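You operate a simulated robot arm through the tools that you are given. There is no shell and no other tool. Be economical: measure what you need, move in short steps, check, and stop when the job is done.

The job below is to be done with a simulated two-armed robot. You get a single attempt, and the scene is never put back.

TASK
Pick up the claw from the middle shelf of the open rack with one hand, pass it to the other hand and put it on the upper shelf of the open rack. Set down upright: claw.

It is judged by the outcome, as a careful person would: the job done as asked, and still so three seconds after it is handed in. It fails if anything else is knocked over, pushed out of place, dropped, spilled or broken.

THE ROBOT
Two 7-joint arms with two-finger parallel grippers on one trunk, on a base that drives. Base frame: it is fixed to the floor where the robot stands at the start and does not move with it; the origin is under the middle of the robot, x ahead of it, y to its left, z up. Lengths are in mm, angles in rad, forces in N, time in s.
The left shoulder is at the start at [50, 177, 1029], the right one opposite. With the tool pointing down near the work surface each hand reaches from about 100 to 660 mm from the robot's upright axis, wherever it stands, measured 20 degrees to its own side. Places, roughly: upper shelf of the open rack [500, 100, 1300]. Payload 3.43 kg a hand.
The tool frame of a hand sits at the grasp point between the pads (the TCP): z along the fingers, y along the line on which they close. The tips reach 34 mm beyond it. The gripper opens to 128 mm. The fingers are 24 mm wide and 12 mm thick; the gripper's body (48 by 130 mm) begins 96 mm behind the TCP.
Orientation is that of the tool frame in the base frame, as a unit quaternion [w, x, y, z]. With the fingers straight down and closing along the base's y, the tool's x points along the base's -x, its y along +y and its z along -z.

THE INTERFACE
- The arms move only by the tool move_arm. It takes "left_steps", "right_steps" or both (then of equal length, played together; a hand with none holds still); each is a list that holds one entry, the list of rows, each a list of 7 numbers: the turn, a rotation vector about the tool's x, y, z in rad, then the shift along the tool's x, y, z in mm, then the opening, from 0 (shut) to 1 (fully open). In form: [[[ax, ay, az, x, y, z, claw], ...]]. A call has 1 to 8 rows; each row shifts and turns the commanded pose from where the row before left it, along the tool's axes as they then stand. A row lasts 0.2 s, in which the tool goes at most 50 mm and 0.15 rad; a call with a longer step from one row to the next is refused whole, and so is a gripper value outside its range. Where a pose cannot be reached the arm comes as near as it can. A force on the tool above 40 N (or 10 N above the force at the start of the call, whichever is more), or a blocked arm, ends the call early, and 0.2 s more pass. The fingers move at their own pace (about 108 mm/s each) and stop on an object; they squeeze with about 34 N. The grip force told is the motor's: it shows also when the fingers shut on nothing. Time passes only in rows, and 0.2 s behind the last, so rows that do not move let the fingers close. It gives the time, the measured TCP pose, the force on the tool (base axes), the opening and the grip force at its end, in the units of the frame above (readings bear some noise), with the torque about the TCP (base axes, N m) and any sound that the robot's microphone picked up, and new pictures: "views" is both (left out), scene, wrist or none (wrist: the cameras of the hands that moved).
- Cameras (640 x 400 px; columns grow to the right, rows downward): "scene" is now at [147.1, 46.9, 1205.3]; the picture's right is [0.52, -0.85, 0.00], its down [-0.35, -0.21, -0.91] and it looks along [0.78, 0.48, -0.41] (base axes); focal length 225 px, centre (320, 200). "left" rides on the left gripper at [76, 11, -160] in its tool frame; the picture's right is [-0.15, 0.99, 0.00], its down [-0.88, -0.13, -0.46] and it looks along [-0.45, -0.07, 0.89] (tool axes); focal length 234 px, centre (320, 200). "right" rides on the right gripper at [76, -11, -160] in its tool frame; the picture's right is [0.15, 0.99, 0.00], its down [-0.88, 0.13, -0.46] and it looks along [-0.45, 0.07, 0.89] (tool axes); focal length 234 px, centre (320, 200). There is no depth. A picture from a camera that has moved, and an enlarged one, comes with that camera's place and axes in the base frame and with its lens.
- raise_lower(by): slides the trunk up (or, below 0, down) by that many mm; the arms and the scene camera ride with it, the base frame stays. It gives what a move gives, with no picture.
- drive_base(legs): drives the robot by 1 to 6 legs, each [ahead, turn to the left] in mm and rad, along the robot's own axes; the way and the turn of a leg run together, so that a leg with both is an arc; at most 1500 mm and 3.142 rad a leg. The arms and the cameras ride along, it lands a little off, and it stops where it bumps. It gives what a move gives, and a new picture of the scene camera.
- head_to(pan, tilt): turns the head with the scene camera to pan (to the left, within 1.396 rad either way) and tilt (down, from -0.506 to 1.204), counted from straight ahead of the robot. It gives what a move gives, and a new picture of the scene camera.
- inspect(camera, box): a new picture of the part [left, top, right, bottom] of that camera's present view, enlarged. The clock stands still meanwhile.
- hand_in(): hands the job in; it is judged then, once.

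Go step by step. Nothing tells you exact positions but the pictures and the camera data: compare them with the known pose of the tool, close in by small moves and look again before you grip or let go. The budget is 120 turns and 260 pictures, counting those below and the enlarged ones. Unless the task says otherwise, let go and move clear before handing in, and close with one line.

The tools are called after "Request:" as a command line: name --argument value ..., lists and objects as JSON in quotes. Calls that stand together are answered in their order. move_arm: Moves the arms, as the interface text tells. Its arguments: {"type":"object","properties":{"left_steps":{"type":"array","items":{"type":"array","items":{"type":"array","items":{"type":"number"}}}},"right_steps":{"type":"array","items":{"type":"array","items":{"type":"array","items":{"type":"number"}}}},"views":{"type":"string","enum":["both","scene","wrist","none"]}},"required":[]} The other tools are called the same way: raise_lower (by) slides the trunk up or down; drive_base (legs) drives the base; head_to (pan, tilt) turns the head that bears the scene camera; inspect (camera, box) takes an enlarged picture of a part of a camera's view; hand_in () hands the job in.

At the start:

```text
time_s: 0.0
left_tcp_pos: [294.2, 401.9, 1000.1]
left_ee_rot: [0.0, 0.0, 1.0, 0.0]
left_wrist_force: [-0.2, -0.6, 0.6]
left_torque: [-0.01, -0.01, 0.02]
left_width: 128.1
left_grip_force: 0.0
right_tcp_pos: [304.7, 16.8, 999.3]
right_ee_rot: [0.0, 0.0, 1.0, -0.001]
right_wrist_force: [-0.1, -0.4, -0.2]
right_torque: [0.0, 0.03, 0.02]
right_width: 128.1
right_grip_force: 0.1
trunk travel left (down, up): [-200.0, 201.0]
robot x, y, heading: [0.5, 2.0, 0.003]
head pan, tilt: [0.548, 0.424]
```

scene: 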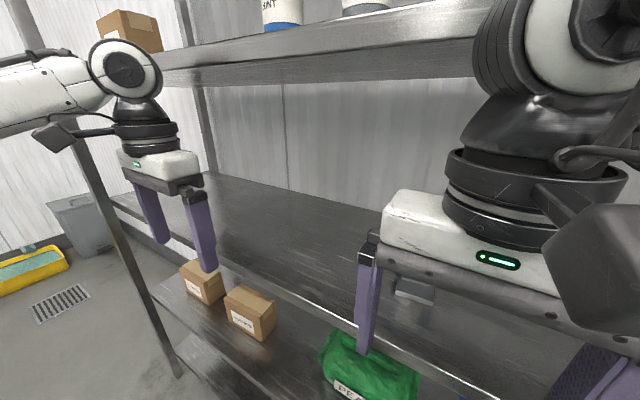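
right: 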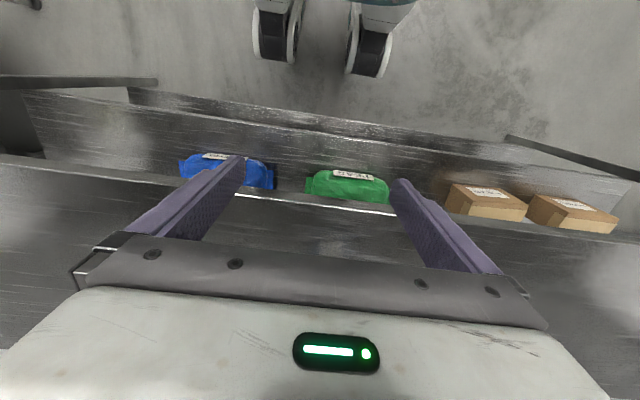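
left: 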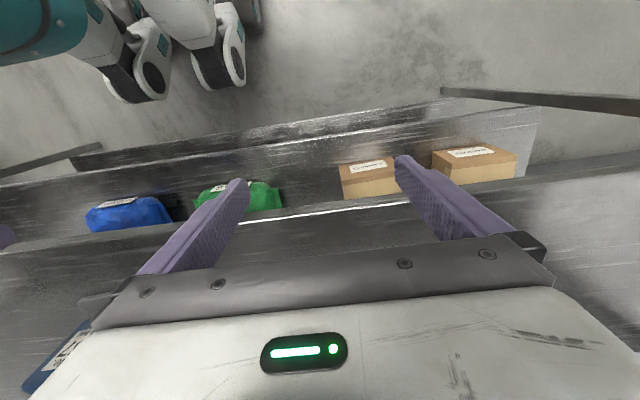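

I see the rack ahead, with the middle shelf partly hidden behind the right gripper. I'll turn the head to search for the claw.

Request:
head_to --pan 0.0 --tilt 0.5

Request:
head_to --pan -0.5 --tilt 0.4

Request:
head_to --pan 0.0 --tilt -0.2

```text
time_s: 1.0
left_tcp_pos: [292.7, 402.8, 1001.0]
left_ee_rot: [0.0, 0.0, 1.0, 0.0]
left_wrist_force: [-0.1, 0.4, 0.2]
left_torque: [0.02, -0.02, -0.01]
left_width: 128.3
left_grip_force: 0.0
right_tcp_pos: [304.5, 18.6, 999.4]
right_ee_rot: [0.0, 0.0, 1.0, 0.0]
right_wrist_force: [-0.6, 0.6, 0.2]
right_torque: [-0.03, -0.01, -0.02]
right_width: 128.1
right_grip_force: 0.0
trunk travel left (down, up): [-200.0, 201.0]
robot x, y, heading: [-0.7, -5.6, -0.001]
head pan, tilt: [0.0, 0.499]
camera scene: at [159.3, -1.1, 1198.4], right [0.0, -1.0, 0.0], down [-0.48, 0.0, -0.88], along [0.88, 0.0, -0.48], focal length 225 px, centre (320, 200)
```

scene: 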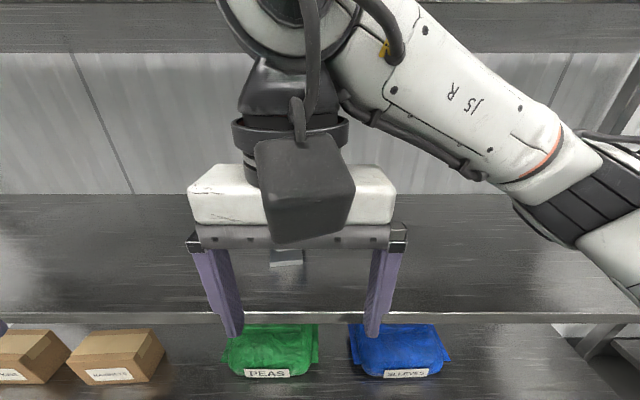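

```text
time_s: 1.9
left_tcp_pos: [294.5, 402.5, 1000.5]
left_ee_rot: [0.0, 0.0, 1.0, 0.0]
left_wrist_force: [0.4, 0.8, -0.3]
left_torque: [0.03, 0.01, 0.03]
left_width: 127.9
left_grip_force: 0.0
right_tcp_pos: [304.5, 17.8, 1000.3]
right_ee_rot: [0.0, -0.001, 1.0, -0.001]
right_wrist_force: [1.0, -0.2, 1.1]
right_torque: [-0.01, -0.01, 0.01]
right_width: 128.0
right_grip_force: 0.1
trunk travel left (down, up): [-200.0, 201.0]
robot x, y, heading: [-0.2, 2.2, 0.001]
head pan, tilt: [-0.499, 0.4]
camera scene: at [149.7, -45.5, 1207.5], right [-0.48, -0.88, 0.0], down [-0.34, 0.19, -0.92], along [0.81, -0.44, -0.39], focal length 225 px, centre (320, 200)
```

scene: 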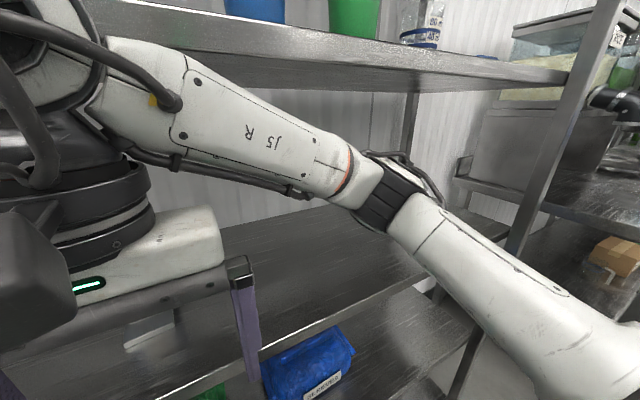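

```text
time_s: 2.9
left_tcp_pos: [292.1, 402.9, 1001.3]
left_ee_rot: [0.0, 0.001, 1.0, 0.001]
left_wrist_force: [0.0, -0.3, 0.1]
left_torque: [0.01, 0.01, 0.0]
left_width: 128.2
left_grip_force: 0.2
right_tcp_pos: [304.2, 18.2, 999.8]
right_ee_rot: [0.0, 0.001, 1.0, -0.001]
right_wrist_force: [0.1, 0.3, 0.3]
right_torque: [0.01, 0.02, 0.02]
right_width: 128.2
right_grip_force: 0.1
trunk travel left (down, up): [-200.0, 201.0]
robot x, y, heading: [-3.2, 3.3, 0.005]
head pan, tilt: [0.0, -0.201]
camera scene: at [151.5, -1.2, 1261.9], right [0.0, -1.0, 0.0], down [0.2, 0.0, -0.98], along [0.98, 0.0, 0.2], focal length 225 px, centre (320, 200)
```

scene: 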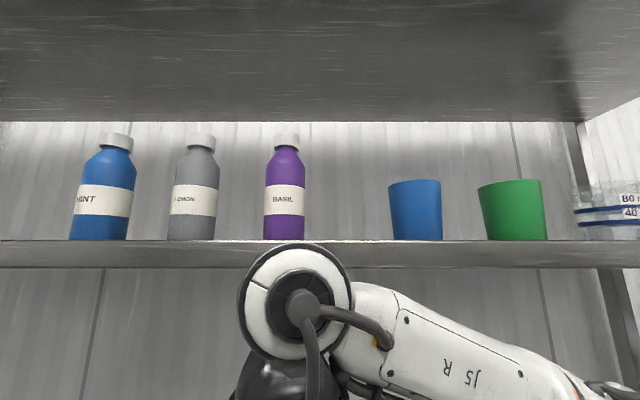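

Something grey sits on the middle shelf behind the right gripper, probably the claw. I'll move the right hand aside and look.

Request:
move_arm --right_steps '[[[0, 0, 0, 30, -40, 0, 1], [0, 0, 0, 20, -45, 0, 1], [0, 0, 0, 0, -48, 0, 1], [0, 0, 0, 0, -48, 0, 1], [0, 0, 0, 0, -48, 0, 1]]]' --views "none"

Request:
head_to --pan 0.0 --tilt 0.5

```text
time_s: 4.1
left_tcp_pos: [292.8, 402.6, 999.9]
left_ee_rot: [0.001, 0.0, 1.0, 0.0]
left_wrist_force: [0.6, -0.5, -0.3]
left_torque: [0.02, -0.01, 0.03]
left_width: 128.2
left_grip_force: 0.1
right_tcp_pos: [255.1, -213.3, 999.3]
right_ee_rot: [0.0, -0.001, 1.0, 0.0]
right_wrist_force: [0.0, 0.0, -0.9]
right_torque: [-0.02, 0.0, 0.01]
right_width: 127.9
right_grip_force: 0.1
trunk travel left (down, up): [-200.0, 201.0]
robot x, y, heading: [-0.1, 0.7, 0.002]
head pan, tilt: [0.0, -0.201]
```

```text
time_s: 5.2
left_tcp_pos: [294.1, 403.6, 999.5]
left_ee_rot: [-0.001, 0.0, 1.0, 0.0]
left_wrist_force: [0.5, 0.0, -1.2]
left_torque: [0.01, 0.0, 0.0]
left_width: 128.0
left_grip_force: 0.1
right_tcp_pos: [254.2, -213.1, 1000.5]
right_ee_rot: [0.0, 0.0, 1.0, -0.001]
right_wrist_force: [0.7, -1.4, 1.1]
right_torque: [0.01, 0.02, 0.0]
right_width: 127.9
right_grip_force: 0.1
trunk travel left (down, up): [-200.0, 201.0]
robot x, y, heading: [1.2, -1.2, 0.006]
head pan, tilt: [0.0, 0.499]
camera scene: at [159.3, -1.2, 1198.5], right [0.0, -1.0, 0.0], down [-0.48, 0.0, -0.88], along [0.88, 0.0, -0.48], focal length 225 px, centre (320, 200)
```

scene: 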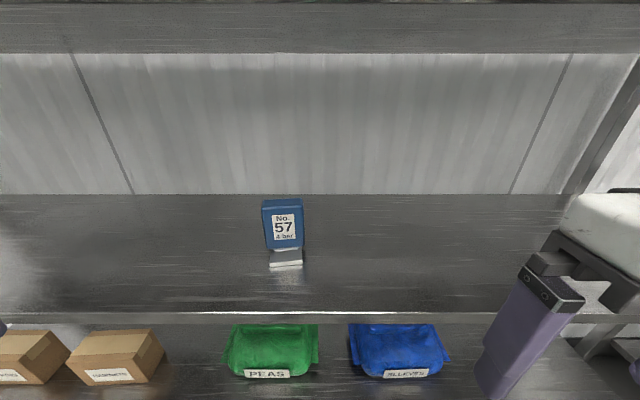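

The claw seems to be the blue-topped piece labelled "No. 57" at about y=+80. I'll zoom in.

Request:
inspect --camera "scene" --box '[230, 180, 340, 290]'

Request:
inspect --camera "left" --box '[0, 220, 320, 400]'

```text
3.64 times, centred on (285, 235) of scene
camera zoom: at [159.3, -1.2, 1198.5], right [0.0, -1.0, 0.0], down [-0.48, 0.0, -0.88], along [0.88, 0.0, -0.48], focal length 817 px, centre (447, 73)
```

zoom: 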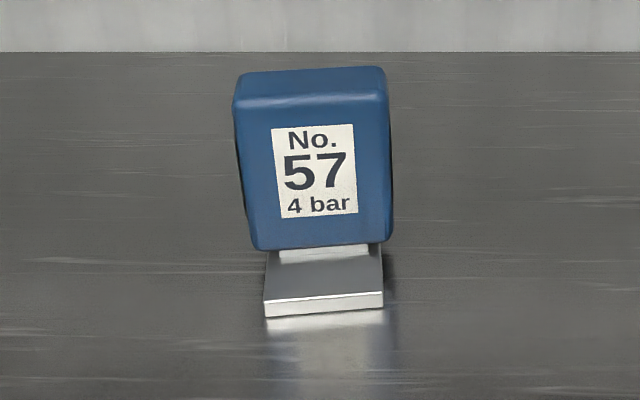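

```text
2.00 times, centred on (160, 310) of left
camera zoom: at [217.0, 413.8, 1160.7], right [0.15, 0.99, 0.0], down [0.88, -0.13, 0.46], along [0.45, -0.07, -0.89], focal length 468 px, centre (640, -20)
```

zoom: 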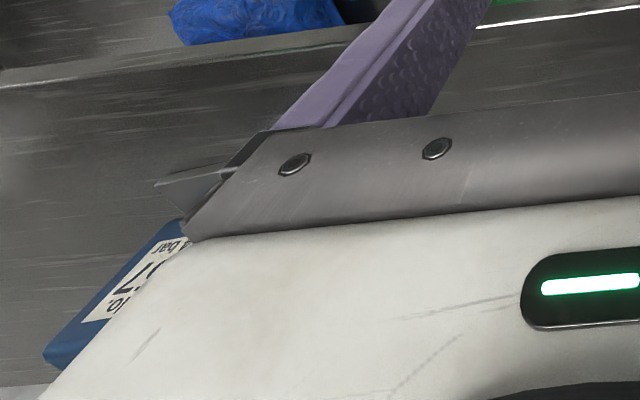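

The claw is a metal foot with a blue head; front at about x 416, y 26–76, with the shelf surface near z 940. I'll swing the left hand back and tilt it to view the claw from the side.

Request:
move_arm --left_steps '[[[0.15, 0, 0, 15, 0, 0, 1], [0.15, 0, 0, 15, 0, 0, 1], [0.15, 0, 0, 15, 0, 0, 1], [0.15, 0, 0, 15, 0, 0, 1], [0.15, 0, 0, 0, 0, 0, 1], [0.15, 0, 0, 0, 0, 0, 1], [0.15, 0, 0, 0, 0, 0, 1], [0.15, 0, 0, 0, 0, 0, 1]]]' --views "both"

```text
time_s: 7.0
left_tcp_pos: [234.7, 404.1, 1000.6]
left_ee_rot: [0.001, 0.0, 0.825, -0.566]
left_wrist_force: [0.0, -0.6, 1.3]
left_torque: [0.0, -0.02, 0.02]
left_width: 127.6
left_grip_force: 0.2
right_tcp_pos: [254.9, -211.7, 1000.9]
right_ee_rot: [0.0, 0.0, 1.0, 0.0]
right_wrist_force: [0.1, 0.1, -0.1]
right_torque: [0.0, 0.01, -0.03]
right_width: 128.3
right_grip_force: 0.0
trunk travel left (down, up): [-200.0, 201.0]
robot x, y, heading: [-2.0, 1.4, 0.0]
head pan, tilt: [0.0, 0.499]
camera scene: at [159.4, -0.7, 1198.4], right [0.0, -1.0, 0.0], down [-0.48, 0.0, -0.88], along [0.88, 0.0, -0.48], focal length 225 px, centre (320, 200)
camera left: at [157.4, 556.6, 1048.5], right [0.15, 0.36, -0.92], down [0.88, 0.38, 0.29], along [0.45, -0.85, -0.26], focal length 234 px, centre (320, 200)
```

scene: 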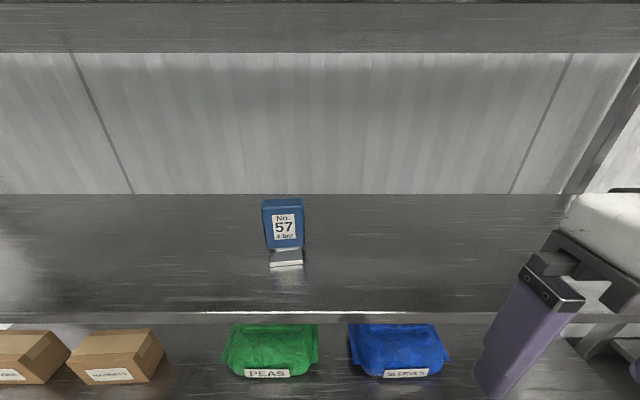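
left: 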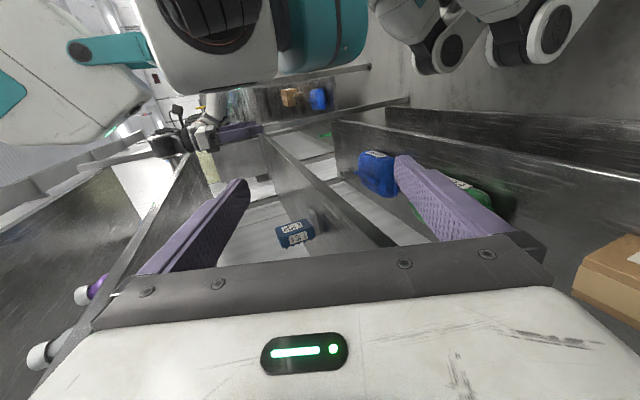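

Request:
inspect --camera "left" --box '[255, 195, 335, 265]'

```text
5.71 times, centred on (295, 230) of left
camera zoom: at [157.4, 556.6, 1048.5], right [0.15, 0.36, -0.92], down [0.88, 0.38, 0.29], along [0.45, -0.85, -0.26], focal length 1338 px, centre (463, 29)
```

zoom: 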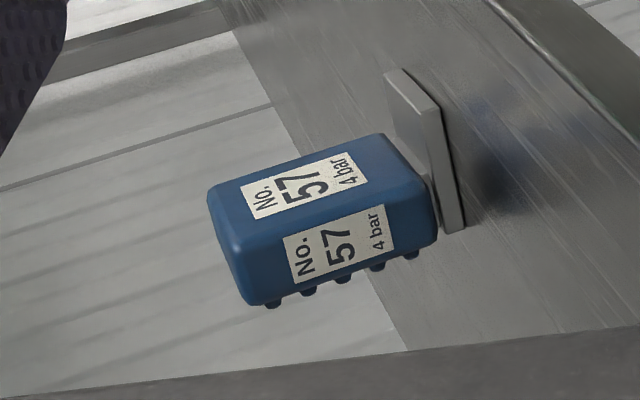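

The claw reads as a blue body at roughly x 470–502, y 28–94, z 933–1018, on a foot plate on the shelf at about z 916. I'll point the right hand forward and about 20° down, so it can grip the body across its width.

Request:
move_arm --right_steps '[[[0, -0.15, 0, -15, 0, 0, 1], [0, -0.15, 0, -15, 0, 0, 1], [0, -0.15, 0, -15, 0, 0, 1], [0, -0.15, 0, 0, 0, 0, 1], [0, -0.15, 0, 0, 0, 0, 1], [0, -0.15, 0, 0, 0, 0, 1], [0, -0.15, 0, 0, 0, 0, 1], [0, -0.15, 0, 0, 0, 0, 1]]]' --views "both"

```text
time_s: 8.8
left_tcp_pos: [234.3, 403.7, 999.6]
left_ee_rot: [0.0, 0.0, 0.826, -0.564]
left_wrist_force: [-0.1, 0.4, -0.2]
left_torque: [0.01, 0.01, 0.01]
left_width: 127.9
left_grip_force: 0.0
right_tcp_pos: [372.3, -181.2, 1137.8]
right_ee_rot: [0.565, 0.0, 0.825, 0.0]
right_wrist_force: [-0.1, 0.2, 1.1]
right_torque: [0.02, 0.01, -0.01]
right_width: 128.4
right_grip_force: 0.1
right hand out of reach, approached as far as the arm can: row 4, 5, 6, 7, 8
trunk travel left (down, up): [-200.0, 201.0]
robot x, y, heading: [-2.7, 0.3, -0.0]
head pan, tilt: [0.0, 0.499]
camera scene: at [159.3, -1.1, 1198.4], right [0.0, -1.0, 0.0], down [-0.48, 0.0, -0.88], along [0.88, 0.0, -0.48], focal length 225 px, centre (320, 200)
camera right: at [196.3, -192.0, 1123.7], right [-0.05, 0.99, -0.14], down [-0.1, 0.13, 0.99], along [0.99, 0.07, 0.1], focal length 234 px, centre (320, 200)
```

scene: 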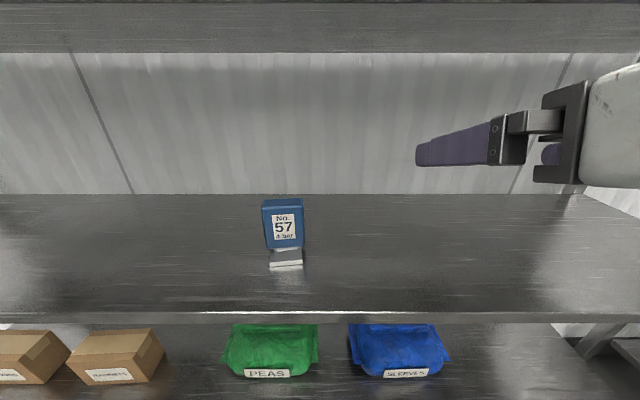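
right: 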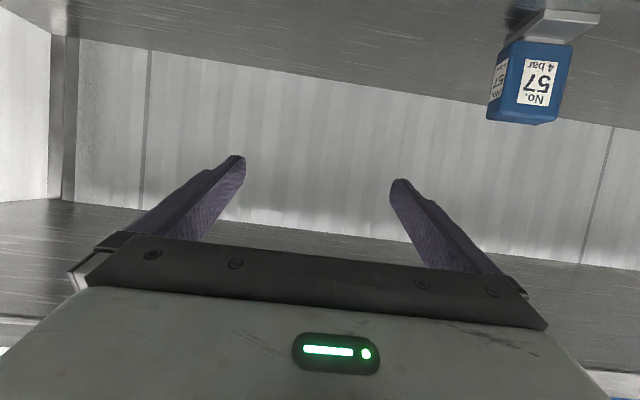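

The right hand reached the orientation but not the position, being too close to the body. I'll move it forward and left toward a pre-grasp and see where it lands.

Request:
move_arm --right_steps '[[[0, 0, 0, -9, 30, 23, 1], [0, 0, 0, -9, 30, 23, 1], [0, 0, 0, -9, 30, 23, 1], [0, 0, 0, 0, 0, 0, 1]]]' --views "both"

```text
time_s: 9.8
left_tcp_pos: [233.9, 403.8, 1000.2]
left_ee_rot: [0.0, 0.0, 0.826, -0.564]
left_wrist_force: [0.0, 0.0, -0.2]
left_torque: [0.04, -0.01, -0.01]
left_width: 128.3
left_grip_force: 0.1
right_tcp_pos: [445.2, -90.5, 1136.4]
right_ee_rot: [0.565, 0.0, 0.825, 0.0]
right_wrist_force: [0.0, 0.1, -0.9]
right_torque: [-0.05, -0.03, 0.0]
right_width: 127.9
right_grip_force: 0.0
trunk travel left (down, up): [-200.0, 201.0]
robot x, y, heading: [3.7, -0.9, 0.002]
head pan, tilt: [0.0, 0.499]
camera scene: at [159.3, -1.2, 1198.4], right [0.0, -1.0, 0.0], down [-0.48, 0.0, -0.88], along [0.88, 0.0, -0.48], focal length 225 px, centre (320, 200)
camera right: at [269.2, -102.0, 1124.0], right [-0.05, 0.99, -0.14], down [-0.11, 0.13, 0.99], along [0.99, 0.07, 0.1], focal length 234 px, centre (320, 200)
```

scene: 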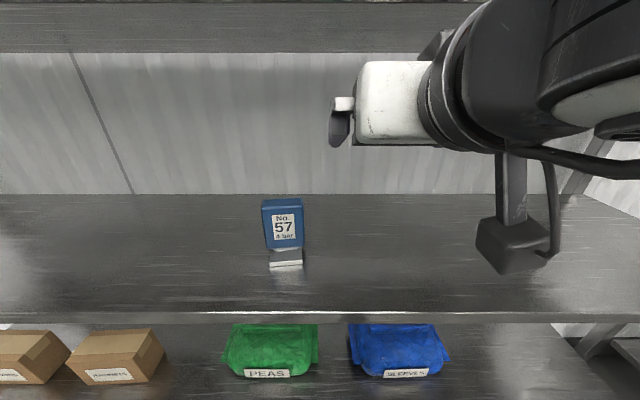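
right: 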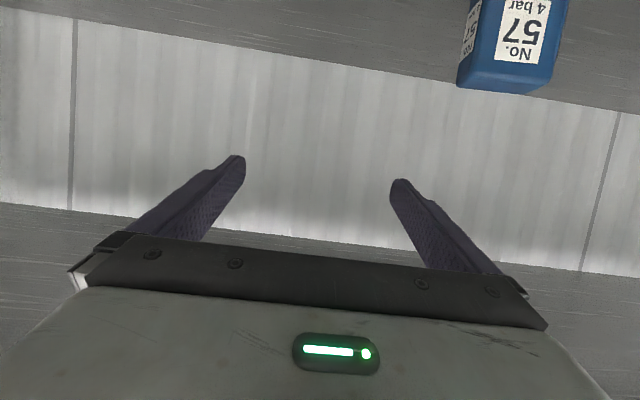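

The hand moves relative to its reached pose, which is fine. I'll take a closer look through the right camera to refine the claw's yaw and position.

Request:
inspect --camera "right" --box '[440, 0, 600, 100]'

Request:
raise_lower --by -100

Request:
inspect --camera "right" --box '[400, 0, 640, 160]'

Request:
inspect --camera "scene" --box '[120, 80, 520, 330]'

```text
4.00 times, centred on (520, 50) of right
camera zoom: at [269.2, -102.0, 1124.0], right [-0.05, 0.99, -0.14], down [-0.11, 0.13, 0.99], along [0.99, 0.07, 0.1], focal length 937 px, centre (-480, 800)
```

zoom: 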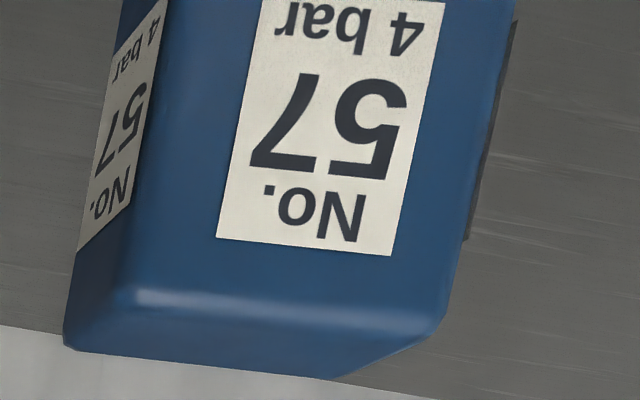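

```text
time_s: 11.1
left_tcp_pos: [232.8, 404.3, 900.7]
left_ee_rot: [0.0, 0.0, 0.825, -0.565]
left_wrist_force: [0.3, 0.4, 0.9]
left_torque: [-0.02, -0.01, -0.03]
left_width: 128.0
left_grip_force: 0.2
right_tcp_pos: [445.0, -92.1, 1038.5]
right_ee_rot: [0.565, 0.0, 0.825, 0.0]
right_wrist_force: [0.2, -0.6, -0.2]
right_torque: [-0.03, 0.0, 0.01]
right_width: 128.1
right_grip_force: 0.1
trunk travel left (down, up): [-100.0, 301.0]
robot x, y, heading: [-0.5, -2.4, -0.002]
head pan, tilt: [0.0, 0.499]
```

```text
2.50 times, centred on (520, 80) of right
camera zoom: at [268.8, -102.4, 1024.1], right [-0.05, 0.99, -0.14], down [-0.11, 0.13, 0.99], along [0.99, 0.07, 0.1], focal length 585 px, centre (-180, 500)
```

zoom: 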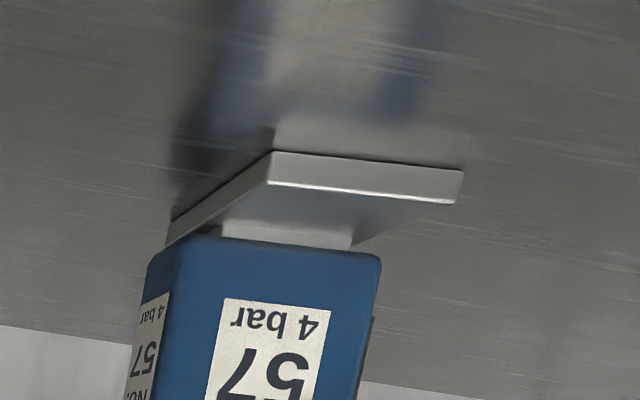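

```text
1.60 times, centred on (320, 205) of scene
camera zoom: at [159.2, -1.2, 1098.5], right [0.0, -1.0, 0.0], down [-0.48, 0.0, -0.88], along [0.88, 0.0, -0.48], focal length 360 px, centre (320, 192)
```

zoom: 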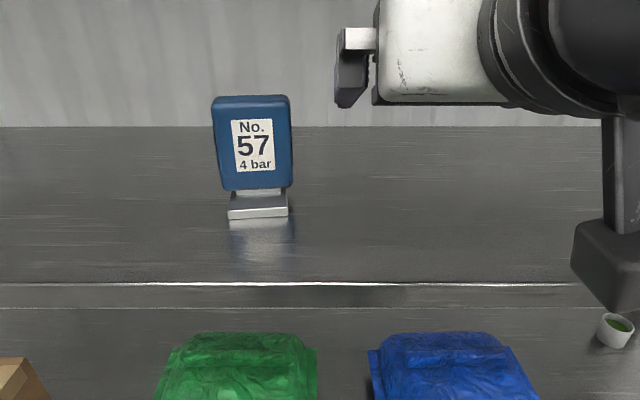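

Combining views, the claw's body centre is near (478, 59), its top at about z 1020 and the shelf at about z 920, with the claw yawed about +0.12. I'll bring the right hand to a standoff in front of it, yawed to match.

Request:
move_arm --right_steps '[[[0, 0, 0, 13.75, 0, -35.4, 1], [0, 0, 0, 13.75, 0, -35.4, 1], [0, 0, 0, 0, 46, 0, 1], [0, 0, 0, 0, 46, 0, 1], [0, 0, 0, 0, 46, 0, 1], [0, 0, 0, 34.5, 0, 13.4, 1], [-0.112, 0, -0.043, 0, 0, 0, 1], [0, 0, 0, 0, 0, 0, 1]]]' --views "both"

```text
time_s: 12.9
left_tcp_pos: [233.9, 402.7, 900.3]
left_ee_rot: [0.001, 0.0, 0.826, -0.564]
left_wrist_force: [0.5, 0.0, 0.0]
left_torque: [0.0, -0.02, 0.01]
left_width: 127.9
left_grip_force: 0.0
right_tcp_pos: [386.0, 35.3, 1001.6]
right_ee_rot: [0.556, -0.018, 0.831, 0.027]
right_wrist_force: [0.1, 0.1, -0.4]
right_torque: [-0.02, 0.02, 0.04]
right_width: 128.1
right_grip_force: 0.0
trunk travel left (down, up): [-100.0, 301.0]
robot x, y, heading: [-0.2, -1.5, 0.003]
head pan, tilt: [0.0, 0.499]
camera scene: at [117.1, 73.2, 1091.3], right [0.84, -0.55, 0.0], down [-0.3, -0.46, -0.84], along [0.46, 0.7, -0.55], focal length 225 px, centre (320, 200)
camera right: at [210.7, 13.8, 991.2], right [-0.11, 0.99, -0.11], down [-0.09, 0.1, 0.99], along [0.99, 0.12, 0.08], focal length 234 px, centre (320, 200)
```

scene: 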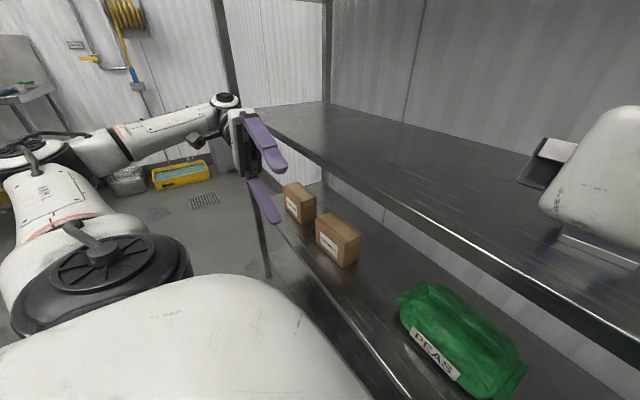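
right: 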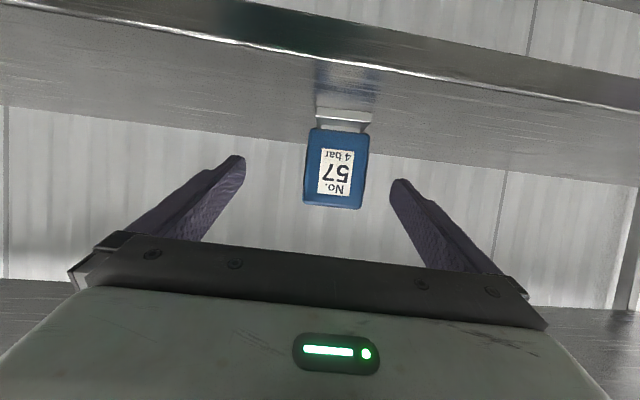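

The scene camera has been pushed aside, so the right elbow seems to be crowding the head when it reaches across. I'll pull the right hand back to its side, back the base up a little, and pick with the left hand, which is nearer.

Request:
move_arm --right_steps '[[[0, 0, 0, 0, -46, 0, 1], [0, 0, 0, 0, -46, 0, 1], [0, 0, 0, 0, -46, 0, 1], [0, 0, 0, 0, -46, 0, 1], [0, 0, 0, 0, 0, 0, 1]]]' --views "none"

Request:
drive_base --legs '[[-100, 0]]'

```text
time_s: 14.1
left_tcp_pos: [233.7, 403.9, 899.9]
left_ee_rot: [0.0, 0.001, 0.826, -0.564]
left_wrist_force: [0.0, 0.4, 1.1]
left_torque: [0.01, 0.04, -0.05]
left_width: 127.9
left_grip_force: 0.0
right_tcp_pos: [396.7, -130.9, 1011.2]
right_ee_rot: [0.562, -0.05, 0.825, 0.034]
right_wrist_force: [-0.8, 0.0, 0.3]
right_torque: [-0.02, -0.04, -0.02]
right_width: 128.2
right_grip_force: 0.0
right hand out of reach, approached as far as the arm can: row 4
trunk travel left (down, up): [-100.0, 301.0]
robot x, y, heading: [3.2, 0.8, 0.001]
head pan, tilt: [0.0, 0.499]
```

```text
time_s: 15.2
left_tcp_pos: [135.1, 403.7, 900.4]
left_ee_rot: [-0.001, 0.0, 0.826, -0.564]
left_wrist_force: [-0.6, -0.4, 0.5]
left_torque: [0.0, 0.05, 0.01]
left_width: 128.0
left_grip_force: 0.1
right_tcp_pos: [297.6, -131.5, 1010.3]
right_ee_rot: [0.563, -0.049, 0.825, 0.034]
right_wrist_force: [-1.2, -0.3, -0.5]
right_torque: [0.01, 0.01, -0.03]
right_width: 128.2
right_grip_force: 0.0
trunk travel left (down, up): [-100.0, 301.0]
robot x, y, heading: [-97.4, 2.0, -0.001]
head pan, tilt: [0.0, 0.499]
camera scene: at [60.6, -1.1, 1098.4], right [0.0, -1.0, 0.0], down [-0.48, 0.0, -0.88], along [0.88, 0.0, -0.48], focal length 225 px, centre (320, 200)
```

scene: 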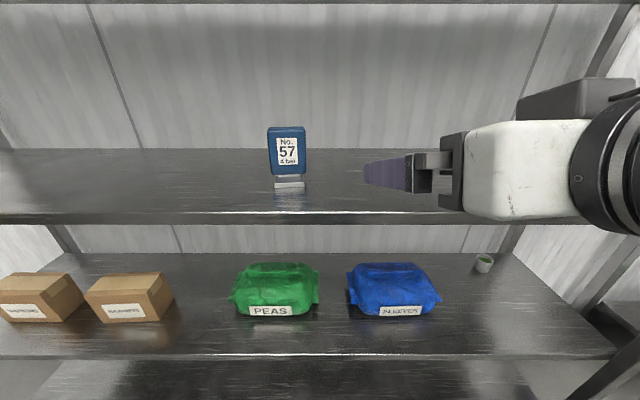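

The head is clear again. I'll bring the left hand back to pointing down, away from the shelf, and then turn it forward.

Request:
move_arm --left_steps '[[[-0.15, 0, 0, -14, 0, 0, 1], [-0.15, 0, 0, -14, 0, 0, 1], [-0.15, 0, 0, -14, 0, 0, 1], [-0.15, 0, 0, -14, 0, 0, 1], [-0.15, 0, 0, -14, 0, 0, 1], [-0.15, 0, 0, -14, 0, 0, 1], [-0.15, 0, 0, -14, 0, 0, 1], [-0.15, 0, 0, -14, 0, 0, 1]]]' --views "none"

Request:
move_arm --left_steps '[[[0, 0, 0, 0, -20, -40, 1], [0, -0.15, 0, 0, -20, -40, 1], [0, -0.15, 0, 0, -20, -40, 1], [0, -0.15, 0, 0, 0, 0, 1], [0, -0.15, 0, 0, 0, 0, 1], [0, -0.15, 0, 0, 0, 0, 1], [0, -0.15, 0, 0, 0, 0, 1], [0, -0.15, 0, 0, 0, 0, 1]]]' --views "both"

```text
time_s: 17.1
left_tcp_pos: [239.8, 399.4, 896.1]
left_ee_rot: [0.0, 0.006, 0.998, -0.054]
left_wrist_force: [-0.5, -0.6, 0.3]
left_torque: [-0.02, -0.05, -0.03]
left_width: 128.0
left_grip_force: 0.1
left hand out of reach, approached as far as the arm can: row 6
right_tcp_pos: [297.8, -132.5, 1012.2]
right_ee_rot: [0.563, -0.049, 0.825, 0.034]
right_wrist_force: [-1.1, 0.5, -0.6]
right_torque: [0.0, -0.03, 0.03]
right_width: 128.0
right_grip_force: 0.2
trunk travel left (down, up): [-100.0, 301.0]
robot x, y, heading: [-99.0, 0.0, -0.0]
head pan, tilt: [0.0, 0.499]
```

```text
time_s: 18.9
left_tcp_pos: [233.5, 354.8, 1021.9]
left_ee_rot: [0.501, -0.023, 0.864, -0.051]
left_wrist_force: [0.1, -0.2, 0.2]
left_torque: [0.0, -0.01, 0.0]
left_width: 128.0
left_grip_force: 0.1
right_tcp_pos: [298.7, -130.7, 1011.5]
right_ee_rot: [0.562, -0.049, 0.825, 0.034]
right_wrist_force: [1.1, -0.2, 0.3]
right_torque: [0.02, -0.02, 0.0]
right_width: 128.1
right_grip_force: 0.1
trunk travel left (down, up): [-100.0, 301.0]
robot x, y, heading: [-96.8, -0.2, -0.002]
head pan, tilt: [0.0, 0.499]
camera scene: at [60.5, -1.1, 1098.5], right [0.0, -1.0, 0.0], down [-0.48, 0.0, -0.88], along [0.88, 0.0, -0.48], focal length 225 px, centre (320, 200)
camera left: at [56.9, 367.8, 1035.1], right [0.08, 1.0, 0.02], down [0.04, -0.02, 1.0], along [1.0, -0.08, -0.04], focal length 234 px, centre (320, 200)
```

scene: 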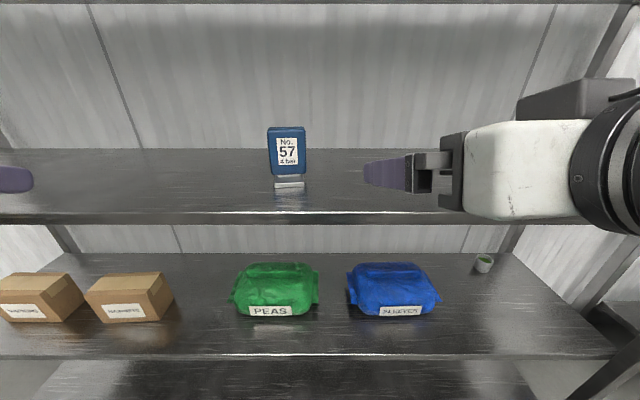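
left: 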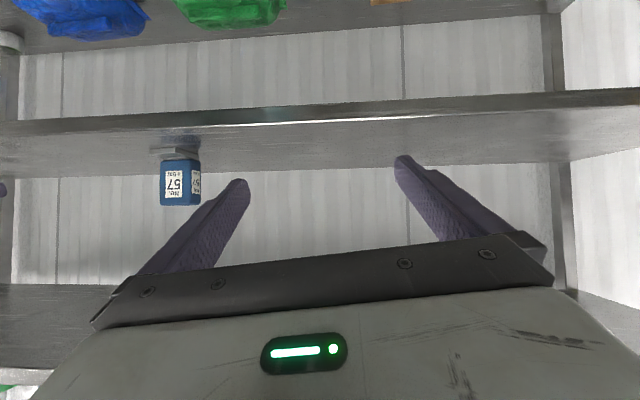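

The left camera shows the claw clearly. I'll fix the left hand's tilt and yaw, move the right hand a bit further away, then slide the left hand to the standoff.

Request:
move_arm --left_steps '[[[-0.083, -0.075, 0.022, 0, 0, 0, 1], [-0.083, -0.075, 0.022, 0, 0, 0, 1], [0, 0, 0, -2, -40.4, 12.25, 1], [0, 0, 0, -2, -40.4, 12.25, 1], [0, 0, 0, -2, -40.4, 12.25, 1], [0, 0, 0, -2, -40.4, 12.25, 1], [0, 0, 0, -2, -40.4, 12.25, 1], [0, 0, 0, 0, 0, 0, 1]]]' --right_steps '[[[0, 0, 0, -5, -17, -11, 1], [0, 0, 0, -5, -17, -11, 1], [0, 0, 0, -5, -17, -11, 1], [0, 0, 0, 0, 0, 0, 1], [0, 0, 0, 0, 0, 0, 1], [0, 0, 0, 0, 0, 0, 1], [0, 0, 0, 0, 0, 0, 1], [0, 0, 0, 0, 0, 0, 1]]]' --views "scene"

```text
time_s: 20.6
left_tcp_pos: [326.3, 170.5, 1032.2]
left_ee_rot: [0.56, -0.049, 0.826, 0.034]
left_wrist_force: [-0.5, 0.2, -0.1]
left_torque: [0.01, -0.02, 0.02]
left_width: 127.9
left_grip_force: 0.0
left hand out of reach, approached as far as the arm can: row 2, 3
right_tcp_pos: [281.1, -183.7, 1039.2]
right_ee_rot: [0.562, -0.049, 0.825, 0.034]
right_wrist_force: [-0.2, -0.9, 0.0]
right_torque: [0.01, -0.02, 0.0]
right_width: 128.1
right_grip_force: 0.2
right hand out of reach, approached as far as the arm can: row 2
trunk travel left (down, up): [-100.0, 301.0]
robot x, y, heading: [-99.2, 2.0, -0.0]
head pan, tilt: [0.0, 0.499]
camera scene: at [60.6, -1.2, 1098.4], right [0.0, -1.0, 0.0], down [-0.48, 0.0, -0.88], along [0.88, 0.0, -0.48], focal length 225 px, centre (320, 200)
```

scene: 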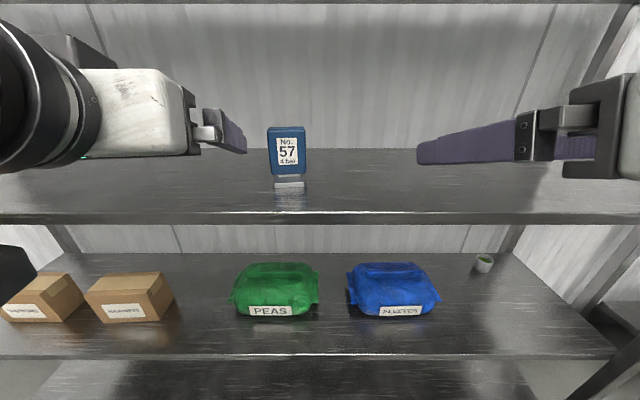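

The left hand's orientation is now right. I'll bring it to the standoff directly in front of the claw.

Request:
move_arm --left_steps '[[[0, 0, 0, 5.6, -43, 12.2, 1], [0, 0, 0, 5.6, -43, 12.2, 1], [0, 0, 0, 5.6, -43, 12.2, 1], [0, 0, 0, 0, 0, 0, 1]]]' --views "both"

```text
time_s: 21.6
left_tcp_pos: [369.9, 45.0, 1002.7]
left_ee_rot: [0.561, -0.05, 0.826, 0.034]
left_wrist_force: [1.3, -0.2, -0.5]
left_torque: [-0.02, 0.0, 0.03]
left_width: 128.0
left_grip_force: 0.0
right_tcp_pos: [281.0, -182.7, 1039.0]
right_ee_rot: [0.562, -0.049, 0.825, 0.033]
right_wrist_force: [-0.8, -0.2, 0.5]
right_torque: [0.0, 0.0, -0.03]
right_width: 128.0
right_grip_force: 0.2
trunk travel left (down, up): [-100.0, 301.0]
robot x, y, heading: [-101.4, 1.2, 0.001]
head pan, tilt: [0.0, 0.499]
camera scene: at [60.6, -1.2, 1098.4], right [0.0, -1.0, 0.0], down [-0.48, 0.0, -0.88], along [0.88, 0.0, -0.48], focal length 225 px, centre (320, 200)
camera left: at [192.9, 33.9, 992.4], right [-0.07, 0.99, 0.14], down [-0.08, -0.14, 0.99], along [0.99, 0.05, 0.09], focal length 234 px, centre (320, 200)
```

scene: 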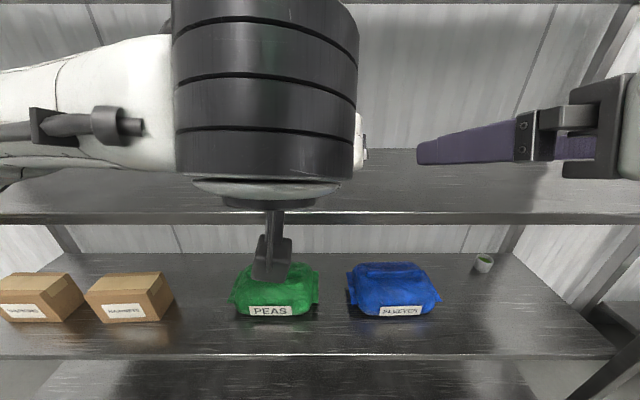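
left: 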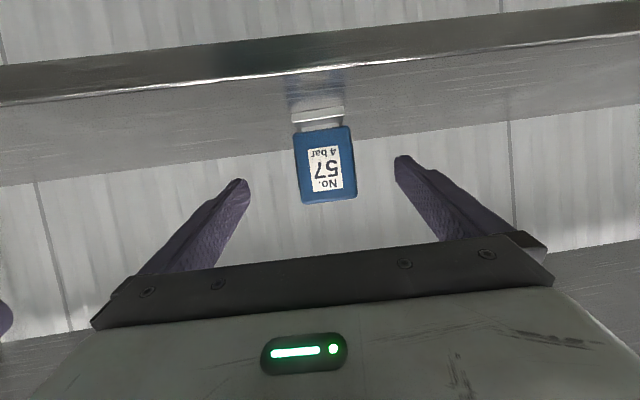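

The claw is nearly centred between the fingers (about 4 mm off). I'll advance toward it and check before closing.

Request:
move_arm --left_steps '[[[0, 0, 0, -8.6, 1.3, 23.2, 1], [0, 0, 0, -8.6, 1.3, 23.2, 1], [0, 0, 0, -8.6, 1.3, 23.2, 1], [0, 0, 0, 0, 0, 0, 1]]]' --views "wrist"

```text
time_s: 22.6
left_tcp_pos: [443.0, 58.0, 1002.3]
left_ee_rot: [0.561, -0.049, 0.826, 0.034]
left_wrist_force: [-0.2, 0.2, 1.3]
left_torque: [0.0, 0.05, 0.01]
left_width: 127.8
left_grip_force: 0.0
right_tcp_pos: [281.2, -183.6, 1039.0]
right_ee_rot: [0.562, -0.049, 0.825, 0.033]
right_wrist_force: [0.3, -0.8, -0.7]
right_torque: [-0.05, -0.01, -0.02]
right_width: 128.3
right_grip_force: 0.1
trunk travel left (down, up): [-100.0, 301.0]
robot x, y, heading: [-95.4, -3.7, 0.003]
head pan, tilt: [0.0, 0.499]
camera left: at [266.4, 47.9, 990.9], right [-0.07, 0.99, 0.14], down [-0.08, -0.14, 0.99], along [0.99, 0.05, 0.09], focal length 234 px, centre (320, 200)
```

left: 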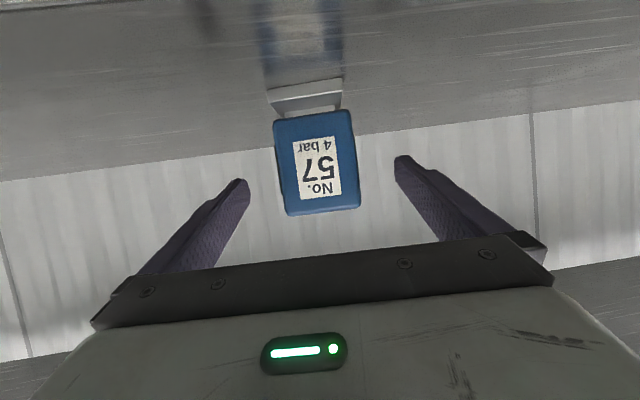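

Request:
inspect --camera "left" --box '[230, 60, 430, 230]'

```text
2.35 times, centred on (330, 145) of left
camera zoom: at [266.4, 47.9, 990.9], right [-0.07, 0.99, 0.14], down [-0.08, -0.14, 0.99], along [0.99, 0.05, 0.09], focal length 551 px, centre (296, 329)
```

zoom: 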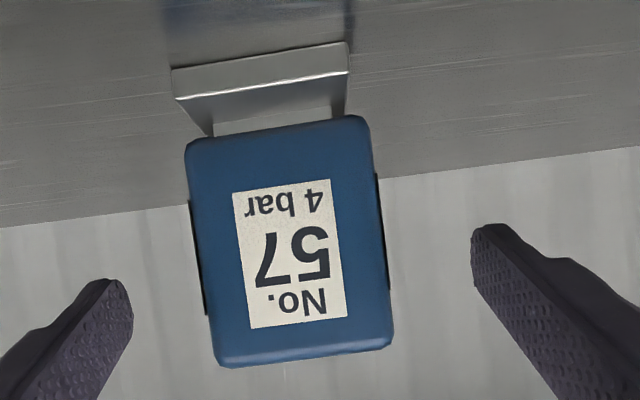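

The fingers straddle the body well and it is centred. I'll advance the last 26 mm and close.

Request:
move_arm --left_steps '[[[0, 0, 0, -4.7, 0, 12, 1], [0, 0, 0, -4.7, 0, 12, 1], [0, 0, 0, 0, 0, 0, 1]]]' --views "wrist"

Request:
move_arm --left_steps '[[[0, 0, 0, 0, 0, 0, 0.6], [0, 0, 0, 0, 0, 0, 0.5], [0, 0, 0, 0, 0, 0, 0.4], [0, 0, 0, 0, 0, 0, 0.3], [0, 0, 0, 0, 0, 0, 0]]]' --views "wrist"

```text
time_s: 23.4
left_tcp_pos: [468.2, 61.1, 1001.5]
left_ee_rot: [0.561, -0.051, 0.826, 0.034]
left_wrist_force: [-0.5, 0.5, -0.7]
left_torque: [0.05, 0.0, -0.01]
left_width: 127.9
left_grip_force: 0.1
right_tcp_pos: [279.7, -184.0, 1038.4]
right_ee_rot: [0.562, -0.049, 0.825, 0.034]
right_wrist_force: [0.1, -0.5, -0.1]
right_torque: [-0.01, -0.01, -0.01]
right_width: 127.9
right_grip_force: 0.0
trunk travel left (down, up): [-100.0, 301.0]
robot x, y, heading: [-99.0, 0.7, -0.001]
head pan, tilt: [0.0, 0.499]
camera left: at [291.4, 50.7, 990.4], right [-0.07, 0.99, 0.14], down [-0.08, -0.14, 0.99], along [0.99, 0.05, 0.09], focal length 234 px, centre (320, 200)
```

left: 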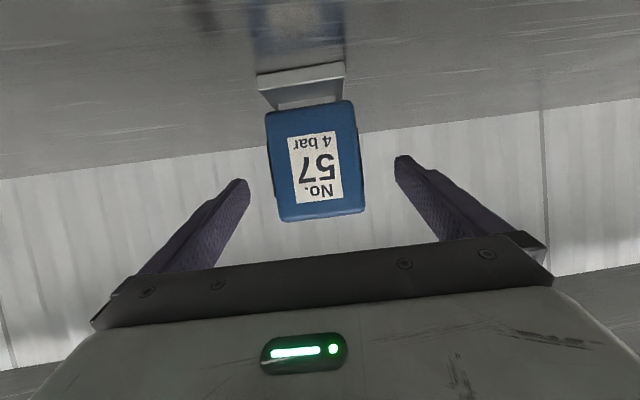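

```text
time_s: 24.6
left_tcp_pos: [468.5, 61.1, 999.7]
left_ee_rot: [0.56, -0.05, 0.826, 0.034]
left_wrist_force: [0.9, -0.7, 0.0]
left_torque: [0.08, -0.09, -0.02]
left_width: 69.6
left_grip_force: 34.3
right_tcp_pos: [280.5, -184.5, 1038.7]
right_ee_rot: [0.561, -0.049, 0.825, 0.034]
right_wrist_force: [-0.3, -0.5, -0.2]
right_torque: [0.0, -0.06, 0.02]
right_width: 128.1
right_grip_force: 0.1
trunk travel left (down, up): [-100.0, 301.0]
robot x, y, heading: [-96.8, 0.7, -0.001]
head pan, tilt: [0.0, 0.499]
camera left: at [291.2, 50.5, 990.4], right [-0.06, 0.99, 0.14], down [-0.08, -0.14, 0.99], along [0.99, 0.05, 0.09], focal length 234 px, centre (320, 200)
```

left: 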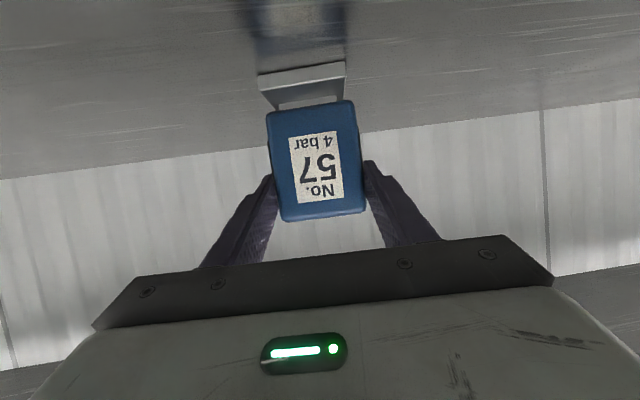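

Gripped at 69.6 mm wide with 34 N. I'll lift gently and check.

Request:
move_arm --left_steps '[[[0, 0, 0, -9.3, 0, -3.7, 0], [0, 0, 0, -14, 0, -5.5, 0], [0, 0, 0, -14, 0, -5.5, 0], [0, 0, 0, 0, 0, 0, 0]]]' --views "wrist"

```text
time_s: 25.6
left_tcp_pos: [469.4, 61.1, 1041.2]
left_ee_rot: [0.559, -0.05, 0.827, 0.033]
left_wrist_force: [-0.5, -0.6, -5.4]
left_torque: [0.04, 0.08, 0.03]
left_width: 69.7
left_grip_force: 33.3
right_tcp_pos: [281.2, -184.1, 1038.4]
right_ee_rot: [0.562, -0.05, 0.825, 0.035]
right_wrist_force: [0.4, 1.3, 0.8]
right_torque: [-0.01, 0.01, 0.0]
right_width: 127.9
right_grip_force: 0.0
trunk travel left (down, up): [-100.0, 301.0]
robot x, y, heading: [-96.7, 0.7, 0.004]
head pan, tilt: [0.0, 0.499]
camera left: at [292.9, 50.3, 1030.1], right [-0.06, 0.99, 0.14], down [-0.08, -0.14, 0.99], along [0.99, 0.05, 0.09], focal length 234 px, centre (320, 200)
```

left: 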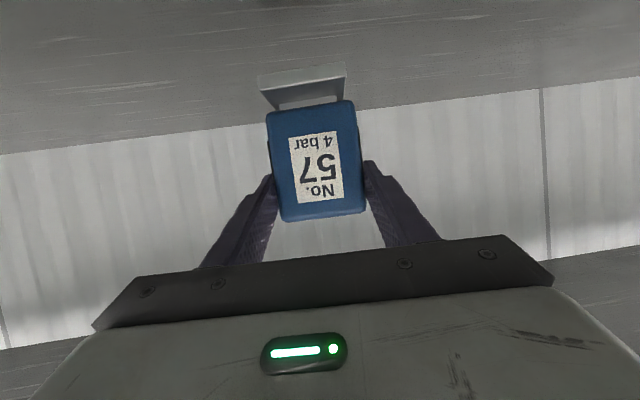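

The claw is lifted and held firmly. I'll back the base away from the rack to get free space for the handover.

Request:
drive_base --legs '[[-300, 0]]'

```text
time_s: 27.7
left_tcp_pos: [170.6, 60.0, 1040.5]
left_ee_rot: [0.559, -0.049, 0.827, 0.033]
left_wrist_force: [-0.8, 0.7, -5.0]
left_torque: [0.01, 0.06, 0.0]
left_width: 69.5
left_grip_force: 34.2
right_tcp_pos: [-18.4, -183.8, 1037.6]
right_ee_rot: [0.561, -0.049, 0.825, 0.034]
right_wrist_force: [-0.3, -0.3, 0.0]
right_torque: [0.0, -0.01, 0.0]
right_width: 128.1
right_grip_force: 0.1
trunk travel left (down, up): [-100.0, 301.0]
robot x, y, heading: [-400.4, 0.8, -0.002]
head pan, tilt: [0.0, 0.499]
camera scene: at [-238.8, -1.3, 1098.4], right [0.0, -1.0, 0.0], down [-0.48, 0.0, -0.88], along [0.88, 0.0, -0.48], focal length 225 px, centre (320, 200)
```

scene: 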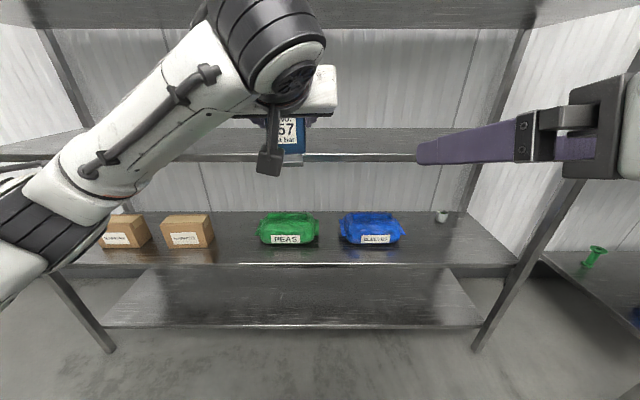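

The robot now stands clear of the rack with the claw in the left hand. I'll yaw the left hand to point right, across the robot.

Request:
move_arm --left_steps '[[[0.13, 0, 0.051, 0, 0, 0, 0], [0.13, 0, 0.051, 0, 0, 0, 0], [0.13, 0, 0.051, 0, 0, 0, 0], [0.13, 0, 0.051, 0, 0, 0, 0], [0.13, 0, 0.051, 0, 0, 0, 0], [0.13, 0, 0.051, 0, 0, 0, 0], [0.13, 0, 0.051, 0, 0, 0, 0], [0.13, 0, 0.051, 0, 0, 0, 0]]]' --views "scene"

Request:
move_arm --left_steps '[[[0.13, 0, 0.051, 0, 0, 0, 0], [0.13, 0, 0.051, 0, 0, 0, 0], [0.13, 0, 0.051, 0, 0, 0, 0], [0.13, 0, 0.051, 0, 0, 0, 0], [0, 0, 0, 0, 0, 0, 0]]]' --views "both"

```text
time_s: 29.5
left_tcp_pos: [170.6, 60.0, 1039.4]
left_ee_rot: [0.492, 0.395, 0.727, -0.272]
left_wrist_force: [-0.6, 0.4, -4.8]
left_torque: [0.07, -0.02, 0.02]
left_width: 69.7
left_grip_force: 34.2
right_tcp_pos: [-17.8, -184.3, 1039.4]
right_ee_rot: [0.561, -0.049, 0.826, 0.034]
right_wrist_force: [-0.8, 0.0, 1.3]
right_torque: [-0.03, 0.0, -0.02]
right_width: 128.0
right_grip_force: 0.0
trunk travel left (down, up): [-100.0, 301.0]
robot x, y, heading: [-399.2, 0.6, -0.004]
head pan, tilt: [0.0, 0.499]
camera scene: at [-238.7, -1.3, 1098.3], right [0.0, -1.0, 0.0], down [-0.48, 0.0, -0.88], along [0.88, 0.0, -0.48], focal length 225 px, centre (320, 200)
```

scene: 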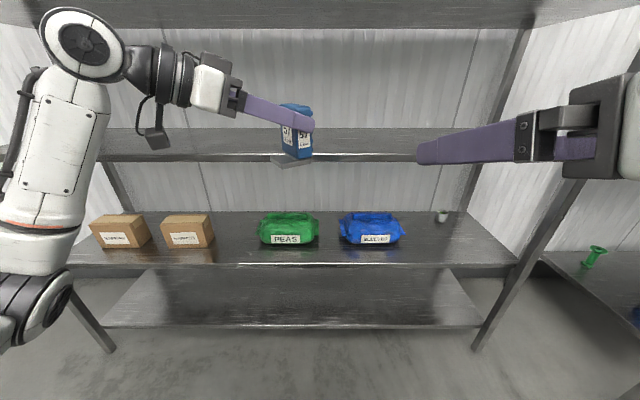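

```text
time_s: 30.7
left_tcp_pos: [170.0, 61.0, 1041.3]
left_ee_rot: [0.4, 0.579, 0.589, -0.398]
left_wrist_force: [0.4, 0.6, -5.3]
left_torque: [0.06, -0.01, 0.01]
left_width: 69.6
left_grip_force: 34.1
right_tcp_pos: [-19.6, -183.2, 1039.5]
right_ee_rot: [0.562, -0.049, 0.825, 0.035]
right_wrist_force: [-0.7, -0.5, 0.1]
right_torque: [0.04, 0.05, 0.0]
right_width: 128.0
right_grip_force: 0.0
trunk travel left (down, up): [-100.0, 301.0]
robot x, y, heading: [-397.6, 1.5, -0.006]
head pan, tilt: [0.0, 0.499]
camera scene: at [-238.7, -1.3, 1098.3], right [0.0, -1.0, 0.0], down [-0.48, 0.0, -0.88], along [0.88, 0.0, -0.48], focal length 225 px, centre (320, 200)
camera left: at [178.7, 235.9, 1028.6], right [0.99, -0.04, 0.13], down [-0.13, 0.1, 0.99], along [-0.05, -0.99, 0.1], focal length 234 px, centre (320, 200)
```

scene: 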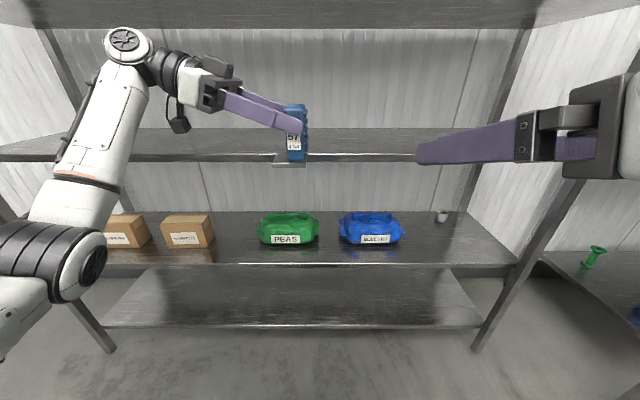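
left: 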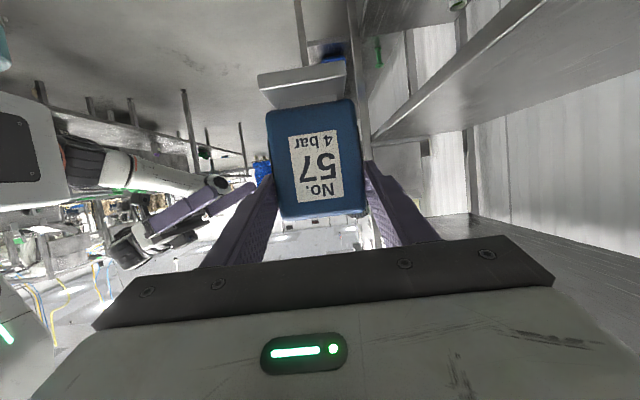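

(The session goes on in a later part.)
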